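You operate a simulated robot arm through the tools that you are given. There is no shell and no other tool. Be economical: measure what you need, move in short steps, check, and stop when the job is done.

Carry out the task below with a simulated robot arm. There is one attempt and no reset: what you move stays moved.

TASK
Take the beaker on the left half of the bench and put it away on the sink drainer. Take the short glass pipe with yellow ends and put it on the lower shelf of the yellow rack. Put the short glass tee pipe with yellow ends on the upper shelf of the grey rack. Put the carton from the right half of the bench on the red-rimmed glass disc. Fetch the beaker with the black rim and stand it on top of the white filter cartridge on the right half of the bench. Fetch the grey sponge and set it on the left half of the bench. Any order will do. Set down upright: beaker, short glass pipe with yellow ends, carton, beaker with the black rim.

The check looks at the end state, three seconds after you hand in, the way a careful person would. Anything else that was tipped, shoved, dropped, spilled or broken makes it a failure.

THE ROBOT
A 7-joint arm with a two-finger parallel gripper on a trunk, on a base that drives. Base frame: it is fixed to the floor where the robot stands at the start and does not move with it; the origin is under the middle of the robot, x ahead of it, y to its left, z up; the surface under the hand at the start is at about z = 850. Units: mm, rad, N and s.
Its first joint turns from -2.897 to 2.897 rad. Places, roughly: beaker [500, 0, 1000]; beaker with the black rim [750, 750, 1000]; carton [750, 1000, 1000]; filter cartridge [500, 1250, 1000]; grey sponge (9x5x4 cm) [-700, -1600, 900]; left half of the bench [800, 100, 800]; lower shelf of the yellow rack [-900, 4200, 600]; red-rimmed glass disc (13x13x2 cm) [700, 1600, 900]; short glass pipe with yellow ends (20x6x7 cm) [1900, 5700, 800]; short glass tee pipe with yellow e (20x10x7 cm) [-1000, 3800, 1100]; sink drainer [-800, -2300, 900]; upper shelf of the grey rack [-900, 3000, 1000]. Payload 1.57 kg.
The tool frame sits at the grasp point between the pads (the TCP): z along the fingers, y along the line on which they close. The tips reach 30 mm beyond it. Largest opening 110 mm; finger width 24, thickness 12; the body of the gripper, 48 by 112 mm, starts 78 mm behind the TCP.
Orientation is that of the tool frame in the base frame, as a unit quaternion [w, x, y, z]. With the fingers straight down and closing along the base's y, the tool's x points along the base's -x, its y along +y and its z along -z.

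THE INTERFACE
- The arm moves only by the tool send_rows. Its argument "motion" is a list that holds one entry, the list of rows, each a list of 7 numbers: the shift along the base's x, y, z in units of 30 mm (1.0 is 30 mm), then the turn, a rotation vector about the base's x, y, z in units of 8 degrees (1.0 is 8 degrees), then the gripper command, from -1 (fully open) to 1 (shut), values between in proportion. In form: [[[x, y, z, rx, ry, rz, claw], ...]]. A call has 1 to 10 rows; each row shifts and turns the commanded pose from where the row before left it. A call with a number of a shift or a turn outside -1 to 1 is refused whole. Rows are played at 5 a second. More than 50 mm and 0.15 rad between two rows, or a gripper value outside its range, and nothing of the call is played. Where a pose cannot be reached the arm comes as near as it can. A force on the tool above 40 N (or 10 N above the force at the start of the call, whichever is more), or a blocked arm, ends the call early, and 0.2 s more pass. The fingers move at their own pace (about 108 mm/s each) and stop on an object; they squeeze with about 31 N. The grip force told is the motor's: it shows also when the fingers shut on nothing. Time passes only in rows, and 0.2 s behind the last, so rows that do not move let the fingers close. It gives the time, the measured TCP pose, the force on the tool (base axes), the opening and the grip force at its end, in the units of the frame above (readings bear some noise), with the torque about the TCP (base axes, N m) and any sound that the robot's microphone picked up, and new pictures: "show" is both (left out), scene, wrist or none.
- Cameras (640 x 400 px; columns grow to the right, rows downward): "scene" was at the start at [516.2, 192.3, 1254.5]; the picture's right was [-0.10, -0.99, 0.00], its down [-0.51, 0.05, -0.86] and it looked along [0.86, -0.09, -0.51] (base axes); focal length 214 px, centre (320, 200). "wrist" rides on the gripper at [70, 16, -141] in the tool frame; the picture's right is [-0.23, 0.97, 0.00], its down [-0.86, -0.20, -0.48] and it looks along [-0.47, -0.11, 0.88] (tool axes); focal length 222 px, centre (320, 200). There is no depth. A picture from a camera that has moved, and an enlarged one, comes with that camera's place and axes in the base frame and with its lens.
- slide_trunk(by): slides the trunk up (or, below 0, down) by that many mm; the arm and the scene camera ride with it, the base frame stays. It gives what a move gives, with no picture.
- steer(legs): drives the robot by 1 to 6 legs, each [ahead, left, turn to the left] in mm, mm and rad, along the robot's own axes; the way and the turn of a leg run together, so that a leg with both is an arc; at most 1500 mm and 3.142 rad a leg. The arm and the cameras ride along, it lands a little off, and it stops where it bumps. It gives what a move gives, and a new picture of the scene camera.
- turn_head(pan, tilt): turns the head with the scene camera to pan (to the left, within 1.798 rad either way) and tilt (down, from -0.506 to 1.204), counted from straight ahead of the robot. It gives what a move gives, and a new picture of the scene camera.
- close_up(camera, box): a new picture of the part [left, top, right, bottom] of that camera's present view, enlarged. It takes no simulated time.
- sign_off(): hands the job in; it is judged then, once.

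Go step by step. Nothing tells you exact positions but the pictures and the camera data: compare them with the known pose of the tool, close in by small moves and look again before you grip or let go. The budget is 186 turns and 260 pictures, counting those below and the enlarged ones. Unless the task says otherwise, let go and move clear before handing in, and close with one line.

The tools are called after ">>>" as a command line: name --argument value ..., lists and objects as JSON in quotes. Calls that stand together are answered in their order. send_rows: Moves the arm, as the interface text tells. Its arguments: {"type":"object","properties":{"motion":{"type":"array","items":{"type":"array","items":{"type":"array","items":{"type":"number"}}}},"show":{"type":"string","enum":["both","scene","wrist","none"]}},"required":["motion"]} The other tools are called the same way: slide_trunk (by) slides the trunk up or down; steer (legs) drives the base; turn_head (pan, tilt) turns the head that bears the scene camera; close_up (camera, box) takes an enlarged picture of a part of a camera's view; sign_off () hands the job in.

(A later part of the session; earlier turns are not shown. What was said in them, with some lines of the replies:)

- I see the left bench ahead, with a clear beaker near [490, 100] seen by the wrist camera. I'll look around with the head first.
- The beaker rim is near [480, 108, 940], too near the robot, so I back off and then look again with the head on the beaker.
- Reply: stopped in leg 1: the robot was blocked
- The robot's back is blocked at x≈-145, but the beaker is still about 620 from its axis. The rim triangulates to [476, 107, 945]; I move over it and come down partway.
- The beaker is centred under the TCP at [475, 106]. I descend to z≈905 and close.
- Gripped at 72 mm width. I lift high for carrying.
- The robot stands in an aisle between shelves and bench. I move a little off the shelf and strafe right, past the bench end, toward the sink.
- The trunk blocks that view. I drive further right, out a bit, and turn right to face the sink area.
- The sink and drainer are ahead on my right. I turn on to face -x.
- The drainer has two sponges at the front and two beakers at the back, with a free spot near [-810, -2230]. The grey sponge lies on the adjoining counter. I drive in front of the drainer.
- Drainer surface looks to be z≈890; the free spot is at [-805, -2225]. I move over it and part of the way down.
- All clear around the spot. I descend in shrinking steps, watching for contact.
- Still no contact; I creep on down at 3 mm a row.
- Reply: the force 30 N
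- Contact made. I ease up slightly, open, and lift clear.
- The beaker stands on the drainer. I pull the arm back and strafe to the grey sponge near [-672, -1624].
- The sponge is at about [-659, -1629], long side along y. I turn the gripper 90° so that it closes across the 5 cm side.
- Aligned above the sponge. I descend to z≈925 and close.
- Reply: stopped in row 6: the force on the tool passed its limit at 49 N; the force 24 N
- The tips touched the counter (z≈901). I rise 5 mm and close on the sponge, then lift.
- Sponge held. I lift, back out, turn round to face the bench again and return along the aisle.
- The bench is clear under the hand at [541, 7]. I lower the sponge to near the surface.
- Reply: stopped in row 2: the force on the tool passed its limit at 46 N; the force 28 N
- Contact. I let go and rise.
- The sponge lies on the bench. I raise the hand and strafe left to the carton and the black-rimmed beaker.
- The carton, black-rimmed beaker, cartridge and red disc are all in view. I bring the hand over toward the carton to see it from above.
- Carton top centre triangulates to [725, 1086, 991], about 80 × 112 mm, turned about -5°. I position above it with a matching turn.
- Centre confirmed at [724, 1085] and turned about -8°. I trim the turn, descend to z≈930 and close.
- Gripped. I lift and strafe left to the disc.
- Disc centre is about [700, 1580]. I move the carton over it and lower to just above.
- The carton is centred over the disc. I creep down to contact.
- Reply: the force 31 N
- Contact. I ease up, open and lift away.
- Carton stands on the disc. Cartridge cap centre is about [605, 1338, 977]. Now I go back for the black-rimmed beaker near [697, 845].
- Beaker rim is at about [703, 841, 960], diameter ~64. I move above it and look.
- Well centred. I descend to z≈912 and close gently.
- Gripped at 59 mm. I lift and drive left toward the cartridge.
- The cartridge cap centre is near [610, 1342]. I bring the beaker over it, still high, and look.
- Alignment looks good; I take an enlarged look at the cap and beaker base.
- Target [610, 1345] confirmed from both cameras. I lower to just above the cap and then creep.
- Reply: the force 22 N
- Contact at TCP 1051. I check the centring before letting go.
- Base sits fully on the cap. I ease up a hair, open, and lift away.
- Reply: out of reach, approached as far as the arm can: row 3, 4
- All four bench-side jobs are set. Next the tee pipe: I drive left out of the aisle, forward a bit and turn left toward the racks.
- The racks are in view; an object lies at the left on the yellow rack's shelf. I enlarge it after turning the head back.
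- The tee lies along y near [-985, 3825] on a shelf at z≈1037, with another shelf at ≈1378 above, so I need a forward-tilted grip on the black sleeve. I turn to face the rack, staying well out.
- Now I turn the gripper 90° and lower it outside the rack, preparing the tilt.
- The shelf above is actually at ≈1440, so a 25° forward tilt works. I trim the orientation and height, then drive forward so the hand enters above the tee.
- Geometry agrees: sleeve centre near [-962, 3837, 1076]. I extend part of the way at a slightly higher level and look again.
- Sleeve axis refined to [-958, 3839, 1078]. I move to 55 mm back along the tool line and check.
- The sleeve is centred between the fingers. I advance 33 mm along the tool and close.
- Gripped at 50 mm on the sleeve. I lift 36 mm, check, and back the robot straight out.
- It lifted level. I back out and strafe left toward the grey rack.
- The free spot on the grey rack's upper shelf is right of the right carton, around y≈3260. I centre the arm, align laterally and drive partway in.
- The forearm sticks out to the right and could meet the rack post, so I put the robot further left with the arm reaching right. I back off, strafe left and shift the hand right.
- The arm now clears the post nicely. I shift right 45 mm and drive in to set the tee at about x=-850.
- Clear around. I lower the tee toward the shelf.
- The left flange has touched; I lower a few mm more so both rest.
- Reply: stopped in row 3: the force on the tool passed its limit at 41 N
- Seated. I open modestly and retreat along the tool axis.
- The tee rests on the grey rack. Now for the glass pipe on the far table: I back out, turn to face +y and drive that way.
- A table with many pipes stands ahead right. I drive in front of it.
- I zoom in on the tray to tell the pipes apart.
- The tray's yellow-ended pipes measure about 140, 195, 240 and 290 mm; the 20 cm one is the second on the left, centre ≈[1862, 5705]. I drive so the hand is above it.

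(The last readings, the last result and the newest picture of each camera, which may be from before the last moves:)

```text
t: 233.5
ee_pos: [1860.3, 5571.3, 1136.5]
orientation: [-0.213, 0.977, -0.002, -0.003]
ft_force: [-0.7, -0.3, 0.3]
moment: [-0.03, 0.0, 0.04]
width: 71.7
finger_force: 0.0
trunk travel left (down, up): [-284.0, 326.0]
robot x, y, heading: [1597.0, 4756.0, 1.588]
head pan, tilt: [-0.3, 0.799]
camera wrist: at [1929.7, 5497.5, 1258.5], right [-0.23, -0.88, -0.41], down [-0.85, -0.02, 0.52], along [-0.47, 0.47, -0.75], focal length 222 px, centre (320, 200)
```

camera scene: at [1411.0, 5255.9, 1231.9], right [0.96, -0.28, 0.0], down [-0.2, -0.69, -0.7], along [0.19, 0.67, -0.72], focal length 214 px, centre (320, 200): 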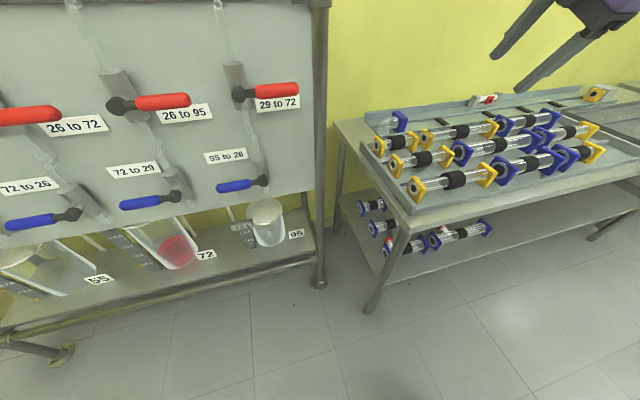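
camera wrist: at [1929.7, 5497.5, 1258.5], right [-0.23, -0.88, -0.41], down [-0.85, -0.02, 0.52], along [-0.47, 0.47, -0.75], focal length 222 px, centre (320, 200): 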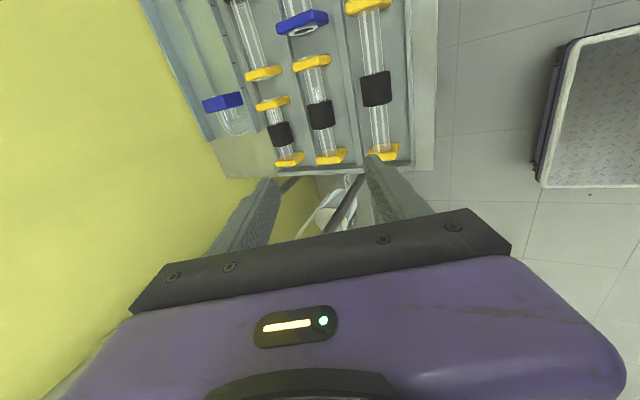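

Pipe B confirmed as the 20 cm one; sleeve centre ≈[1867, 5704, 843]. I drive 70 mm closer, then lower the hand toward the approach point.

>>> steer --legs '[[70, 0, 0]]'

>>> send_rows --motion '[[[0.2, 0, -1, 0, 0, 0, -0.3], [0, 0, -1, 0, 0, 0, -0.3], [0, 0, -1, 0, 0, 0, -0.3], [0, 0, -1, 0, 0, 0, -0.3], [0, 0.3, -1, 0, 0, 0, -0.3], [0, 0.3, -0.8, 0, 0, 0, -0.3], [0, 0, 0, 0, 0, 0, -0.3]]]'

```text
t: 234.5
ee_pos: [1859.3, 5639.8, 1137.1]
orientation: [-0.214, 0.977, -0.001, -0.003]
ft_force: [-0.1, -0.5, -0.6]
moment: [-0.02, 0.0, 0.01]
width: 71.3
finger_force: 0.0
trunk travel left (down, up): [-284.0, 326.0]
robot x, y, heading: [1600.6, 4826.0, 1.588]
head pan, tilt: [-0.3, 0.799]
camera scene: at [1409.6, 5325.6, 1231.8], right [0.96, -0.28, 0.0], down [-0.2, -0.69, -0.7], along [0.19, 0.67, -0.72], focal length 214 px, centre (320, 200)
```

scene: 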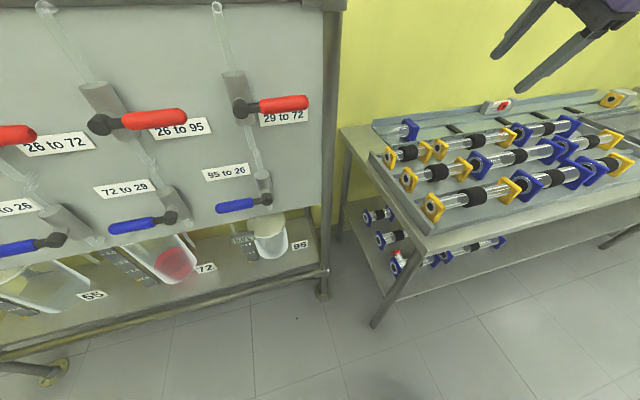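

```text
t: 236.1
ee_pos: [1863.6, 5657.9, 962.0]
orientation: [-0.214, 0.977, -0.002, -0.003]
ft_force: [-0.2, -0.5, -0.2]
moment: [0.02, -0.01, 0.0]
width: 71.4
finger_force: 0.0
trunk travel left (down, up): [-284.0, 326.0]
robot x, y, heading: [1594.7, 4822.2, 1.591]
head pan, tilt: [-0.3, 0.799]
camera scene: at [1409.6, 5325.5, 1231.9], right [0.96, -0.28, 0.0], down [-0.2, -0.69, -0.7], along [0.19, 0.67, -0.72], focal length 214 px, centre (320, 200)
camera wrist: at [1933.8, 5584.1, 1083.2], right [-0.23, -0.88, -0.41], down [-0.85, -0.02, 0.52], along [-0.47, 0.47, -0.75], focal length 222 px, centre (320, 200)
```

scene: 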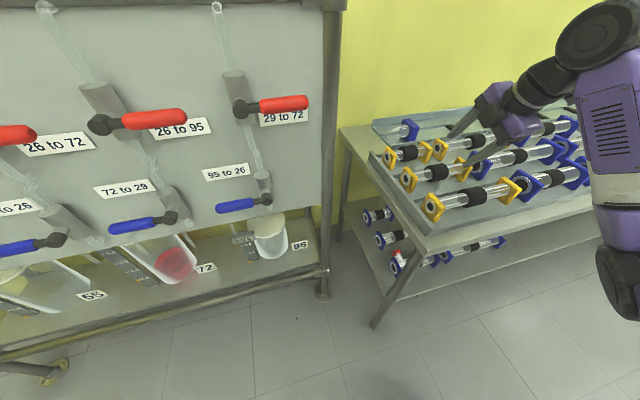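
wrist: 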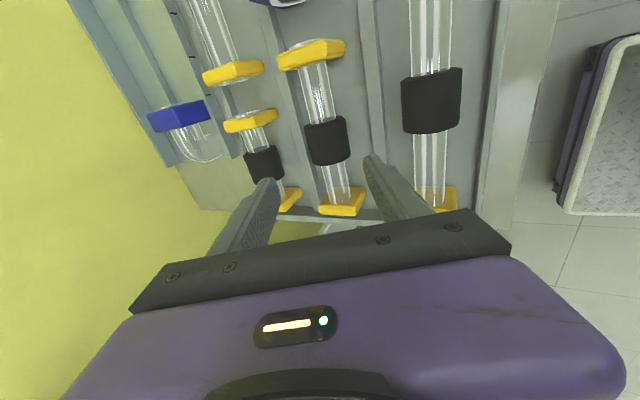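

Axis refined to ≈[1868, 5703, 846]. I close in to 55 mm back along the tool.

>>> send_rows --motion '[[[0.07, 0.2, -0.8, 0, 0, 0, -0.3], [0.07, 0.25, -0.7, 0, 0, 0, -0.3], [0, 0.25, -0.7, 0, 0, 0, -0.3], [0, 0, 0, 0, 0, 0, -0.3]]]'

```text
t: 237.1
ee_pos: [1870.4, 5679.1, 897.1]
orientation: [-0.214, 0.977, -0.001, -0.002]
ft_force: [-0.1, 0.4, 0.5]
moment: [-0.05, 0.0, 0.02]
width: 71.4
finger_force: 0.1
trunk travel left (down, up): [-284.0, 326.0]
robot x, y, heading: [1592.6, 4823.0, 1.59]
head pan, tilt: [-0.3, 0.799]
camera scene: at [1409.6, 5325.5, 1231.8], right [0.96, -0.28, 0.0], down [-0.2, -0.69, -0.7], along [0.19, 0.67, -0.72], focal length 214 px, centre (320, 200)
camera wrist: at [1938.6, 5606.2, 1018.1], right [-0.23, -0.88, -0.41], down [-0.85, -0.02, 0.52], along [-0.47, 0.47, -0.75], focal length 222 px, centre (320, 200)
```

scene: 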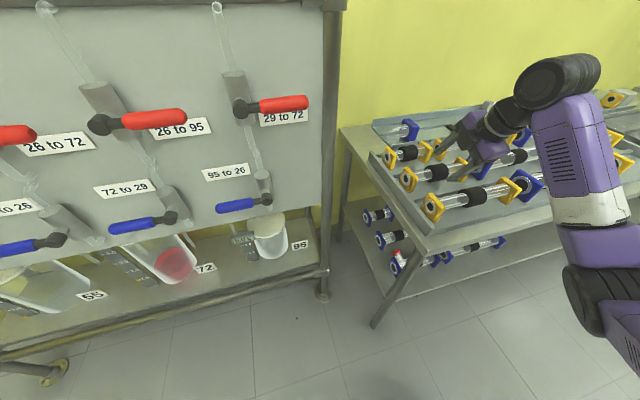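
wrist: 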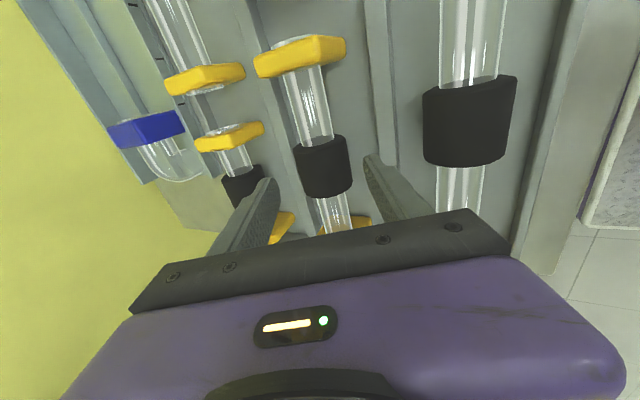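

The view matches the earlier good grasp. I narrow the opening, advance 31 mm along the tool and close.

>>> send_rows --motion '[[[-0.05, 0, 0, 0, 0, 0, -0.12], [0, 0.15, -0.33, 0, 0, 0, -0.12], [0, 0.15, -0.33, 0, 0, 0, -0.12], [0, 0.13, -0.28, 0, 0, 0, -0.12], [0, 0, 0, 0, 0, 0, -0.12], [0, 0, 0, 0, 0, 0, 0.3], [0, 0, 0, 0, 0, 0, 0.5], [0, 0, 0, 0, 0, 0, 0.5]]]'

```text
t: 238.9
ee_pos: [1867.5, 5691.6, 868.6]
orientation: [-0.214, 0.977, -0.001, -0.002]
ft_force: [0.4, 0.1, 0.0]
moment: [-0.04, 0.06, -0.04]
width: 47.8
finger_force: 30.5
trunk travel left (down, up): [-284.0, 326.0]
robot x, y, heading: [1593.3, 4823.5, 1.594]
head pan, tilt: [-0.3, 0.799]
camera scene: at [1409.6, 5325.6, 1231.8], right [0.96, -0.28, 0.0], down [-0.2, -0.69, -0.7], along [0.19, 0.67, -0.72], focal length 214 px, centre (320, 200)
camera wrist: at [1936.8, 5618.9, 990.2], right [-0.23, -0.88, -0.41], down [-0.85, -0.02, 0.52], along [-0.47, 0.47, -0.75], focal length 222 px, centre (320, 200)
```

scene: 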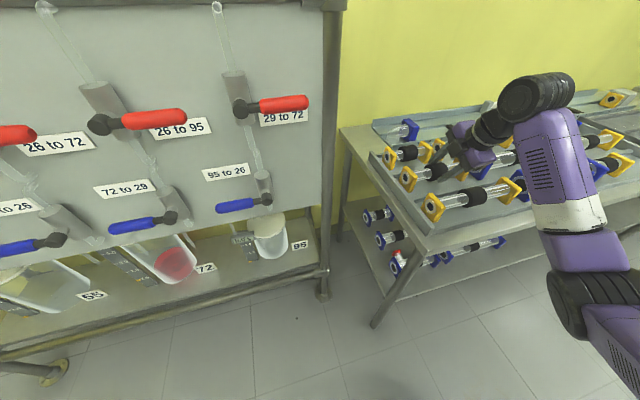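
wrist: 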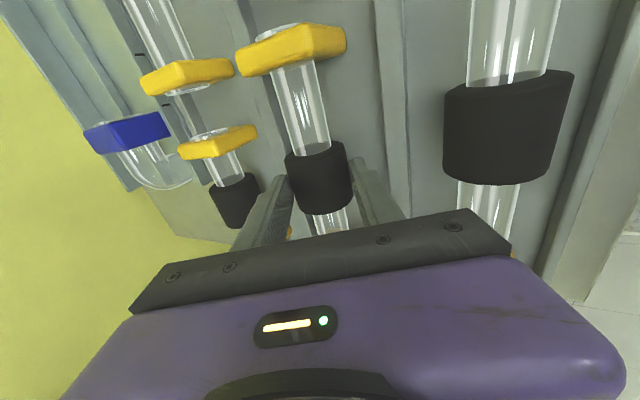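

Closed at 48 mm. I lift a little and check the hold.

>>> send_rows --motion '[[[0, 0, 0.3, 0, 0, 0, 0.6], [0, 0, 0.5, 0, 0, 0, 0.6], [0, 0, 0.5, 0, 0, 0, 0.6], [0, 0, 0, 0, 0, 0, 0.6]]]'

```text
t: 239.9
ee_pos: [1868.2, 5692.1, 908.3]
orientation: [-0.214, 0.977, -0.001, -0.002]
ft_force: [-0.3, 0.0, -2.0]
moment: [-0.06, -0.03, 0.03]
width: 48.0
finger_force: 31.1
trunk travel left (down, up): [-284.0, 326.0]
robot x, y, heading: [1595.9, 4820.3, 1.59]
head pan, tilt: [-0.3, 0.799]
camera scene: at [1409.6, 5325.6, 1231.8], right [0.96, -0.28, 0.0], down [-0.2, -0.69, -0.7], along [0.19, 0.67, -0.72], focal length 214 px, centre (320, 200)
camera wrist: at [1937.2, 5619.3, 1029.7], right [-0.23, -0.88, -0.41], down [-0.85, -0.02, 0.52], along [-0.47, 0.47, -0.75], focal length 222 px, centre (320, 200)
```

scene: 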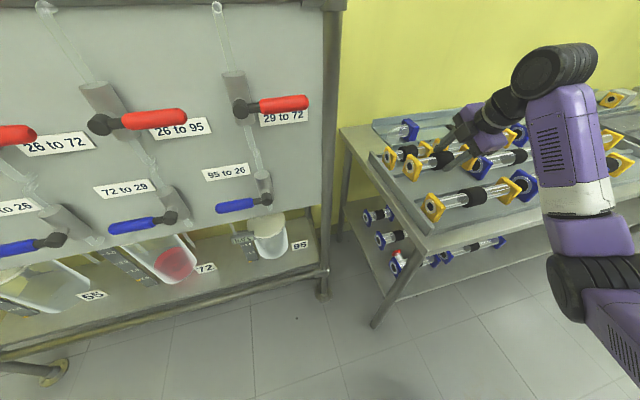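
wrist: 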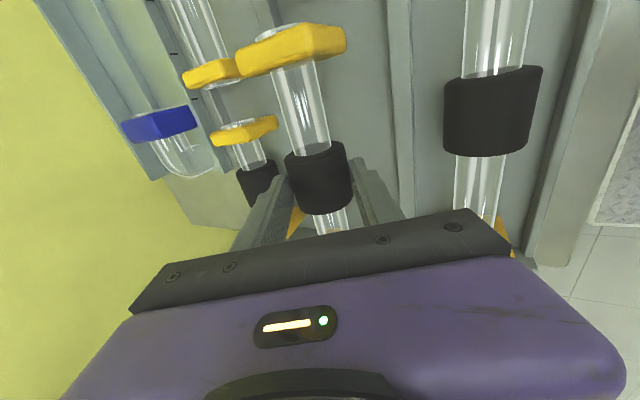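

The pipe is held level. I lift it and drive back, turning to face the racks again.

>>> send_rows --motion '[[[0, 0, 1, 0, 0, 0, 0.6], [0, 0, 1, 0, 0, 0, 0.6], [0, 0, 1, 0, 0, 0, 0.6], [0, 0, 1, 0, 0, 0, 0.6], [0, 0, 1, 0, 0, 0, 0.6], [0, 0, 1, 0, 0, 0, 0.6], [0, 0, 0, 0, 0, 0, 0.6]]]' --show "scene"

>>> steer --legs '[[-750, 0, 0], [0, 0, 1.55], [1250, 0, 0]]'

>>> turn_head --pan -0.2 --tilt 0.5

```text
t: 241.5
ee_pos: [1868.3, 5693.0, 1090.4]
orientation: [-0.214, 0.977, -0.002, -0.002]
ft_force: [0.3, -0.1, -1.9]
moment: [-0.03, 0.0, -0.04]
width: 47.7
finger_force: 30.9
trunk travel left (down, up): [-284.0, 326.0]
robot x, y, heading: [1593.1, 4825.1, 1.587]
head pan, tilt: [-0.3, 0.799]
camera scene: at [1409.6, 5325.6, 1231.8], right [0.96, -0.28, 0.0], down [-0.2, -0.69, -0.7], along [0.19, 0.67, -0.72], focal length 214 px, centre (320, 200)
```

scene: 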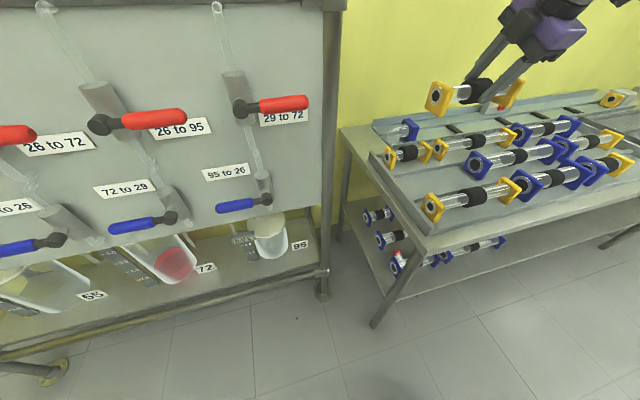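

```text
t: 255.2
ee_pos: [-499.6, 4377.6, 1088.7]
orientation: [-0.152, 0.701, 0.68, -0.151]
ft_force: [-0.7, 0.0, -2.1]
moment: [0.02, -0.03, 0.0]
width: 47.8
finger_force: 30.9
trunk travel left (down, up): [-284.0, 326.0]
robot x, y, heading: [362.6, 4081.0, 3.138]
head pan, tilt: [-0.3, 0.799]
camera scene: at [-143.1, 3911.2, 1231.8], right [0.3, 0.95, 0.0], down [0.68, -0.22, -0.7], along [-0.66, 0.21, -0.72], focal length 214 px, centre (320, 200)
```

scene: 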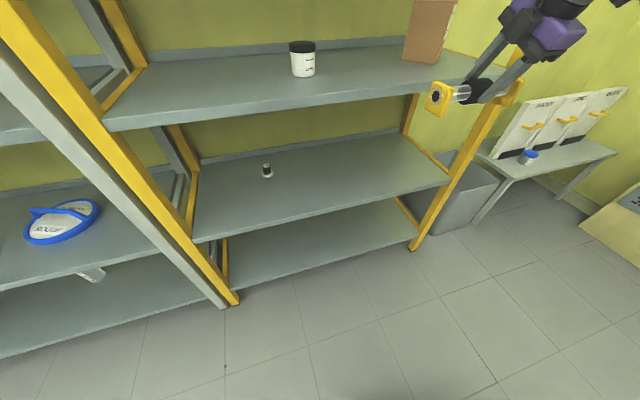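

```text
t: 256.1
ee_pos: [-499.1, 4377.6, 1088.2]
orientation: [-0.152, 0.701, 0.68, -0.151]
ft_force: [0.3, -0.1, -1.7]
moment: [0.03, -0.05, 0.0]
width: 47.8
finger_force: 30.6
trunk travel left (down, up): [-284.0, 326.0]
robot x, y, heading: [363.4, 4078.9, 3.132]
head pan, tilt: [-0.201, 0.499]
camera scene: at [-155.2, 3905.6, 1257.7], right [0.21, 0.98, 0.0], down [0.47, -0.1, -0.88], along [-0.86, 0.18, -0.48], focal length 214 px, centre (320, 200)
```

scene: 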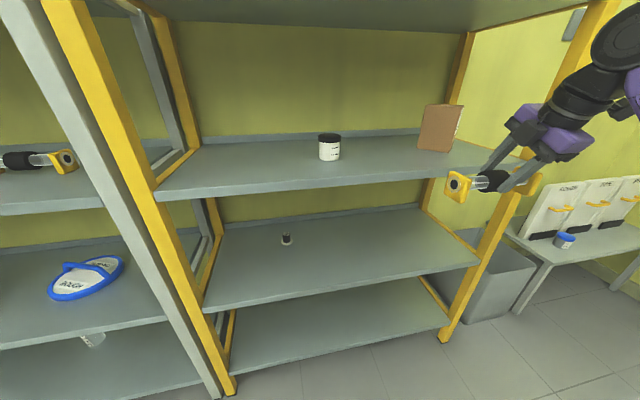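

Target is the rack's lower shelf (z≈586), free around y≈4200. I strafe left and lower the trunk outside the rack.

>>> steer --legs '[[0, 180, 0]]'

>>> slide_trunk --by -280

>>> turn_head --pan -0.5 --tilt 0.3

```text
t: 257.6
ee_pos: [-500.4, 4195.4, 1089.6]
orientation: [-0.152, 0.7, 0.681, -0.152]
ft_force: [0.9, -0.1, -2.1]
moment: [-0.01, -0.01, 0.02]
width: 47.9
finger_force: 31.1
trunk travel left (down, up): [-284.0, 326.0]
robot x, y, heading: [358.0, 3902.7, 3.138]
head pan, tilt: [-0.201, 0.499]
camera scene: at [-156.3, 3723.8, 1257.8], right [0.21, 0.98, 0.0], down [0.47, -0.1, -0.88], along [-0.86, 0.18, -0.48], focal length 214 px, centre (320, 200)
```

scene: 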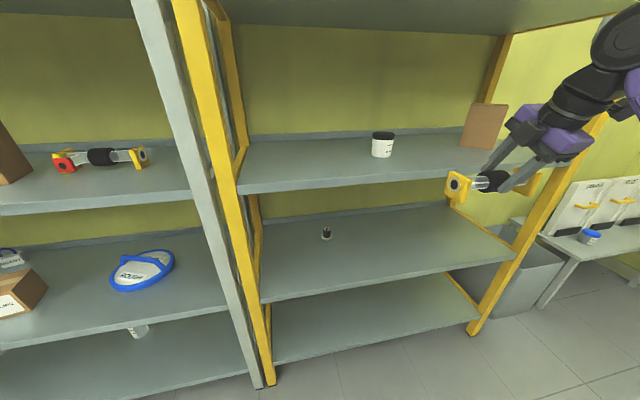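

```text
t: 260.4
ee_pos: [-500.9, 4195.6, 808.2]
orientation: [-0.151, 0.7, 0.681, -0.151]
ft_force: [0.6, -0.3, -1.8]
moment: [-0.01, -0.03, 0.03]
width: 47.9
finger_force: 31.0
trunk travel left (down, up): [-4.0, 606.0]
robot x, y, heading: [361.9, 3900.9, 3.134]
head pan, tilt: [-0.201, 0.499]
```

```text
t: 261.2
ee_pos: [-501.0, 4196.1, 809.2]
orientation: [-0.151, 0.7, 0.681, -0.15]
ft_force: [1.1, -0.3, -1.9]
moment: [-0.01, -0.01, 0.01]
width: 47.7
finger_force: 31.0
trunk travel left (down, up): [-4.0, 606.0]
robot x, y, heading: [359.0, 3900.8, 3.134]
head pan, tilt: [-0.499, 0.3]
camera scene: at [-149.0, 3750.3, 996.1], right [0.48, 0.88, 0.0], down [0.26, -0.14, -0.96], along [-0.84, 0.46, -0.3], focal length 214 px, centre (320, 200)
```

scene: 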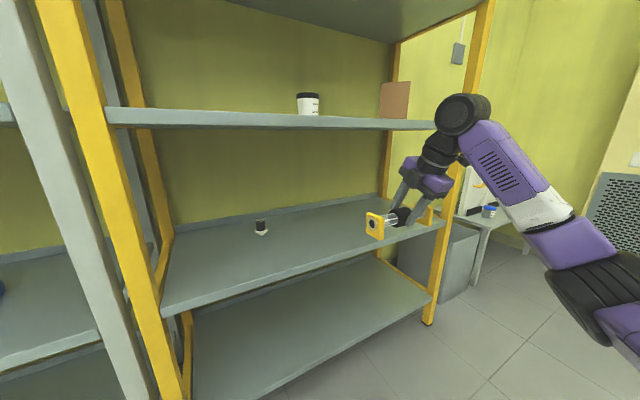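

I lower the arm to z≈690 outside the rack.

>>> send_rows --motion '[[[0, 0, -1, 0, 0, 0, 0.6], [0, 0, -1, 0, 0, 0, 0.6], [0, 0, -1, 0, 0, 0, 0.6], [0, 0, -0.9, 0, 0, 0, 0.6], [0, 0, 0, 0, 0, 0, 0.6]]]' --show "scene"

```text
t: 262.4
ee_pos: [-499.0, 4193.8, 690.8]
orientation: [-0.152, 0.701, 0.681, -0.151]
ft_force: [-0.3, -1.3, -2.0]
moment: [-0.01, -0.06, 0.0]
width: 47.9
finger_force: 31.8
trunk travel left (down, up): [-4.0, 606.0]
robot x, y, heading: [361.2, 3900.8, 3.135]
head pan, tilt: [-0.499, 0.3]
camera scene: at [-148.9, 3750.4, 996.2], right [0.48, 0.87, 0.0], down [0.26, -0.14, -0.96], along [-0.84, 0.46, -0.3], focal length 214 px, centre (320, 200)
```

scene: 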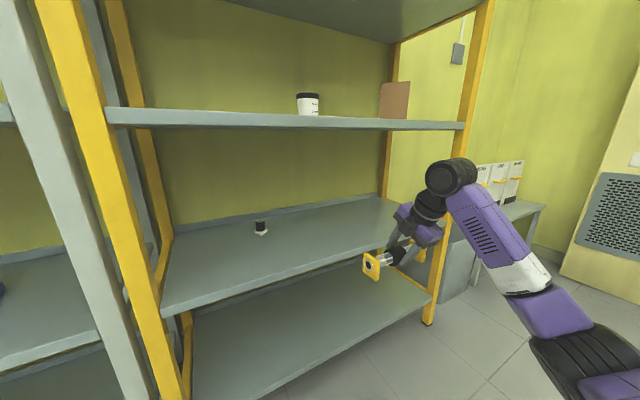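

Shelf is at z≈591, pipe bottom ≈633, wrist top ≈960 below the upper shelf (≈1005). I drive straight in.

>>> steer --legs '[[350, 0, 0]]'

>>> send_rows --motion '[[[0, 0, -0.3, 0, 0, 0, 0.6], [0, 0, 0, 0, 0, 0, 0.6]]]' --show "both"

```text
t: 264.7
ee_pos: [-849.8, 4199.8, 691.1]
orientation: [-0.151, 0.701, 0.681, -0.151]
ft_force: [0.4, -0.5, -1.9]
moment: [0.01, -0.02, -0.02]
width: 48.1
finger_force: 31.4
trunk travel left (down, up): [-4.0, 606.0]
robot x, y, heading: [15.2, 3903.0, 3.137]
head pan, tilt: [-0.499, 0.3]
camera scene: at [-498.8, 3753.4, 996.2], right [0.49, 0.87, 0.0], down [0.26, -0.14, -0.96], along [-0.84, 0.46, -0.3], focal length 214 px, centre (320, 200)
```

scene: 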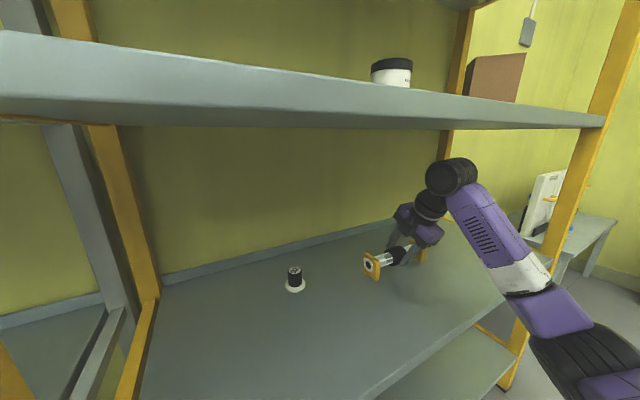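

```text
t: 265.3
ee_pos: [-848.4, 4198.8, 684.0]
orientation: [-0.153, 0.701, 0.68, -0.152]
ft_force: [2.6, -1.5, 6.3]
moment: [-0.34, 0.22, 0.09]
width: 48.2
finger_force: 30.8
trunk travel left (down, up): [-4.0, 606.0]
robot x, y, heading: [15.2, 3905.5, 3.137]
head pan, tilt: [-0.499, 0.3]
camera scene: at [-498.6, 3753.3, 996.4], right [0.49, 0.87, 0.0], down [0.26, -0.14, -0.96], along [-0.84, 0.46, -0.3], focal length 214 px, centre (320, 200)
camera wrist: at [-774.7, 4267.5, 804.7], right [0.88, -0.25, -0.41], down [0.0, -0.85, 0.52], along [-0.48, -0.46, -0.75], focal length 222 px, centre (320, 200)
```

scene: 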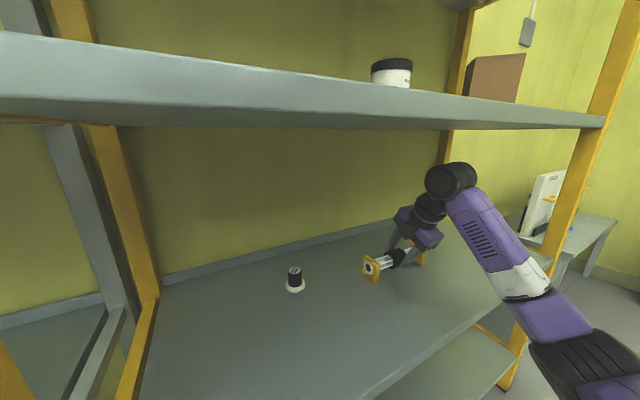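
wrist: 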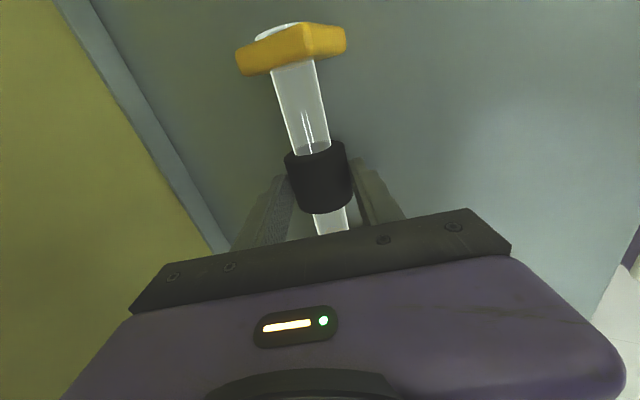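

There's a small force reading; I check whether it persists and zoom on the pipe's contact.

>>> send_rows --motion '[[[0, 0, 0, 0, 0, 0, 0.6], [0, 0, 0, 0, 0, 0, 0.6]]]' --show "none"

>>> close_up --camera "scene" --box '[340, 180, 480, 300]'

```text
t: 265.9
ee_pos: [-848.2, 4199.4, 683.9]
orientation: [-0.153, 0.7, 0.681, -0.151]
ft_force: [0.9, -3.3, 10.7]
moment: [-0.06, 0.44, 0.06]
width: 48.0
finger_force: 31.0
trunk travel left (down, up): [-4.0, 606.0]
robot x, y, heading: [13.8, 3905.0, 3.129]
head pan, tilt: [-0.499, 0.3]
```

```text
3.33 times, centred on (410, 240) of scene
camera zoom: at [-498.5, 3753.2, 996.4], right [0.49, 0.87, 0.0], down [0.26, -0.14, -0.96], along [-0.84, 0.46, -0.3], focal length 715 px, centre (20, 67)
```

zoom: 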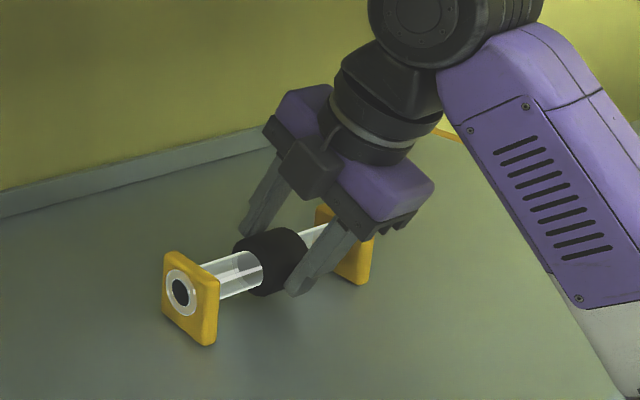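

The pipe is on the shelf already. I press a hair further to seat both flanges.

>>> send_rows --motion '[[[0, 0, -0.06, 0, 0, 0, 0.6], [0, 0, 0, 0, 0, 0, 0.6]]]' --show "none"

>>> close_up --camera "scene" --box '[350, 230, 450, 300]'

```text
t: 266.5
ee_pos: [-847.9, 4198.3, 684.0]
orientation: [-0.153, 0.7, 0.681, -0.152]
ft_force: [3.2, -5.0, 26.8]
moment: [-0.28, 0.86, 0.06]
width: 47.9
finger_force: 31.0
trunk travel left (down, up): [-4.0, 606.0]
robot x, y, heading: [12.3, 3902.8, 3.139]
head pan, tilt: [-0.499, 0.3]
```

```text
5.71 times, centred on (400, 265) of scene
camera zoom: at [-498.1, 3753.1, 996.8], right [0.49, 0.87, 0.0], down [0.26, -0.14, -0.96], along [-0.84, 0.46, -0.3], focal length 1226 px, centre (-137, -171)
```

zoom: 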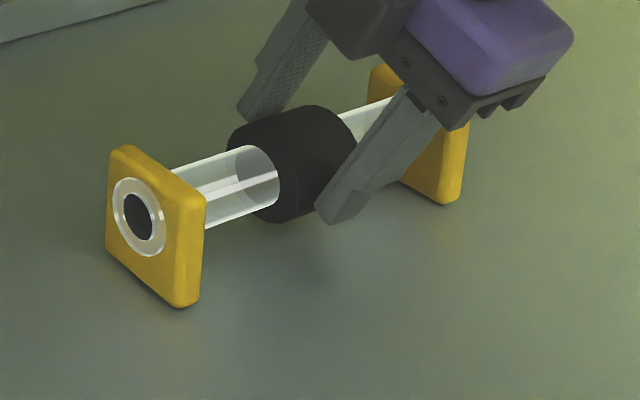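

The flanges sit on the shelf. I let go and retreat along the tool axis.

>>> send_rows --motion '[[[0, 0, 0.05, 0, 0, 0, 0.6], [0, 0, 0, 0, 0, 0, 0.15], [0, 0, 0, 0, 0, 0, -0.25], [0, 0, 0, 0, 0, 0, -0.25], [0.15, 0, 0.33, 0, 0, 0, -0.25], [0.2, 0, 0.42, 0, 0, 0, -0.25], [0.2, 0, 0.42, 0, 0, 0, -0.25], [0.7, 0, 0, 0, 0, 0, -0.25]]]' --show "scene"

>>> close_up --camera "scene" --box '[340, 180, 480, 300]'

```text
t: 268.3
ee_pos: [-812.3, 4198.1, 717.3]
orientation: [-0.151, 0.701, 0.681, -0.15]
ft_force: [0.3, 0.0, -0.7]
moment: [0.01, -0.02, 0.03]
width: 68.7
finger_force: 0.1
trunk travel left (down, up): [-4.0, 606.0]
robot x, y, heading: [9.3, 3901.6, 3.135]
head pan, tilt: [-0.499, 0.3]
camera scene: at [-498.7, 3753.2, 996.2], right [0.48, 0.87, 0.0], down [0.26, -0.14, -0.96], along [-0.84, 0.46, -0.3], focal length 214 px, centre (320, 200)
```

scene: 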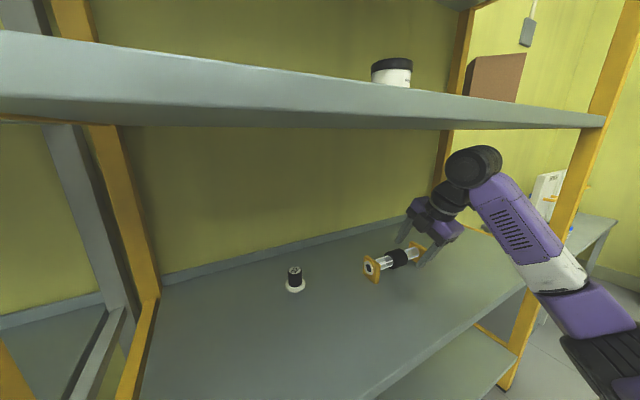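

```text
3.33 times, centred on (410, 240) of scene
camera zoom: at [-498.7, 3753.2, 996.2], right [0.48, 0.87, 0.0], down [0.26, -0.14, -0.96], along [-0.84, 0.46, -0.3], focal length 715 px, centre (20, 67)
```

zoom: 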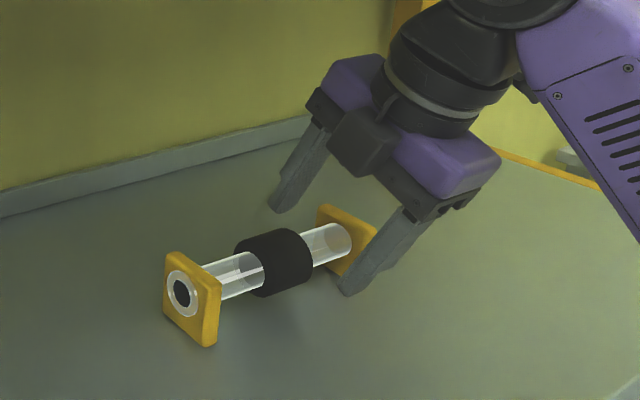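

The pipe stands on the lower shelf. I back the arm out of the rack and take a last look toward the bench.

>>> steer --legs '[[-450, 0, 0]]'

>>> slide_trunk --by 280

>>> turn_head --pan 1.75 --tilt 0.3

>>> close_up --camera "scene" --box '[120, 100, 340, 240]'

```text
t: 271.0
ee_pos: [-359.2, 4196.7, 717.3]
orientation: [-0.151, 0.701, 0.68, -0.151]
ft_force: [-0.8, 0.5, -0.4]
moment: [0.02, -0.01, -0.03]
width: 68.9
finger_force: 0.0
trunk travel left (down, up): [-4.0, 606.0]
robot x, y, heading: [464.5, 3897.8, 3.134]
head pan, tilt: [-0.499, 0.3]
camera scene: at [-46.1, 3750.4, 996.2], right [0.49, 0.87, 0.0], down [0.26, -0.14, -0.96], along [-0.83, 0.46, -0.3], focal length 214 px, centre (320, 200)
```

scene: 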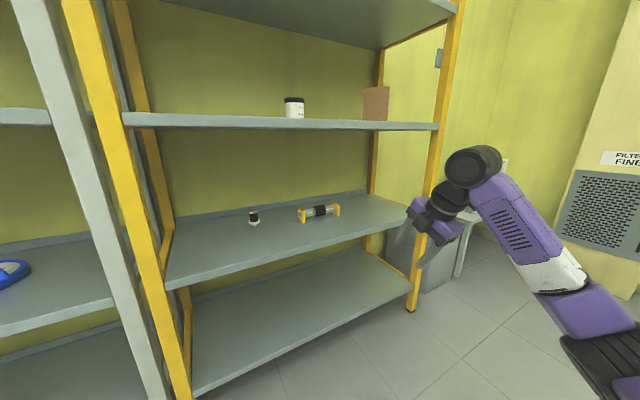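

```text
t: 273.8
ee_pos: [-359.2, 4196.1, 997.3]
orientation: [-0.152, 0.701, 0.68, -0.152]
ft_force: [0.4, 0.2, -0.2]
moment: [-0.01, -0.01, -0.01]
width: 69.0
finger_force: 0.1
trunk travel left (down, up): [-284.0, 326.0]
robot x, y, heading: [462.1, 3901.4, 3.134]
head pan, tilt: [-0.499, 0.3]
```

```text
t: 275.9
ee_pos: [-359.0, 4195.5, 998.5]
orientation: [-0.152, 0.701, 0.68, -0.15]
ft_force: [0.4, 0.0, -0.1]
moment: [0.02, 0.02, -0.02]
width: 68.9
finger_force: 0.0
trunk travel left (down, up): [-284.0, 326.0]
robot x, y, heading: [462.9, 3897.6, 3.13]
head pan, tilt: [1.751, 0.3]
camera scene: at [51.3, 3612.9, 1276.2], right [-0.99, -0.17, 0.0], down [-0.05, 0.29, -0.96], along [0.16, -0.94, -0.3], focal length 214 px, centre (320, 200)
```

scene: 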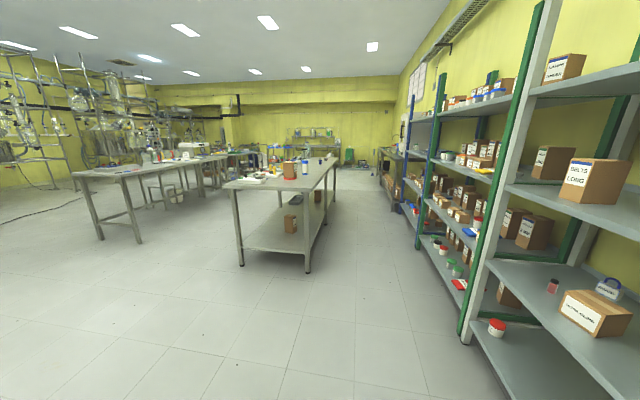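

```text
2.86 times, centred on (230, 170) of scene
camera zoom: at [51.3, 3612.9, 1276.2], right [-0.99, -0.17, 0.0], down [-0.05, 0.29, -0.96], along [0.16, -0.94, -0.3], focal length 613 px, centre (577, 286)
```

zoom: 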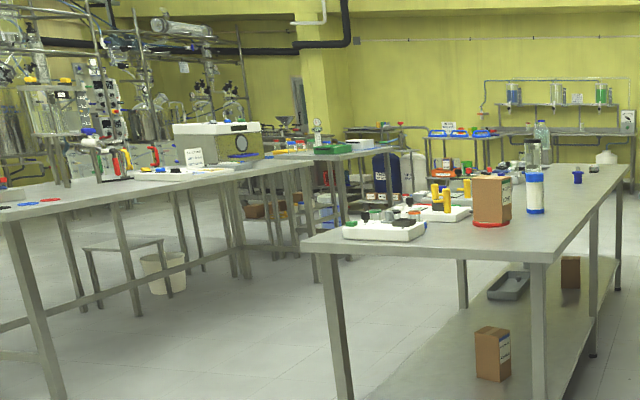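

Everything I can see from here is in place: the carton on the red disc, the beaker on the cartridge, and the pipe on the rack's lower shelf. The hand is empty and clear, so I hand in.

>>> sign_off

```text
The job is handed in.
```

All six items were placed where you asked and the job is handed in; the drainer beaker, sponge and tee were last checked on camera after I set each one down, not again at the end.
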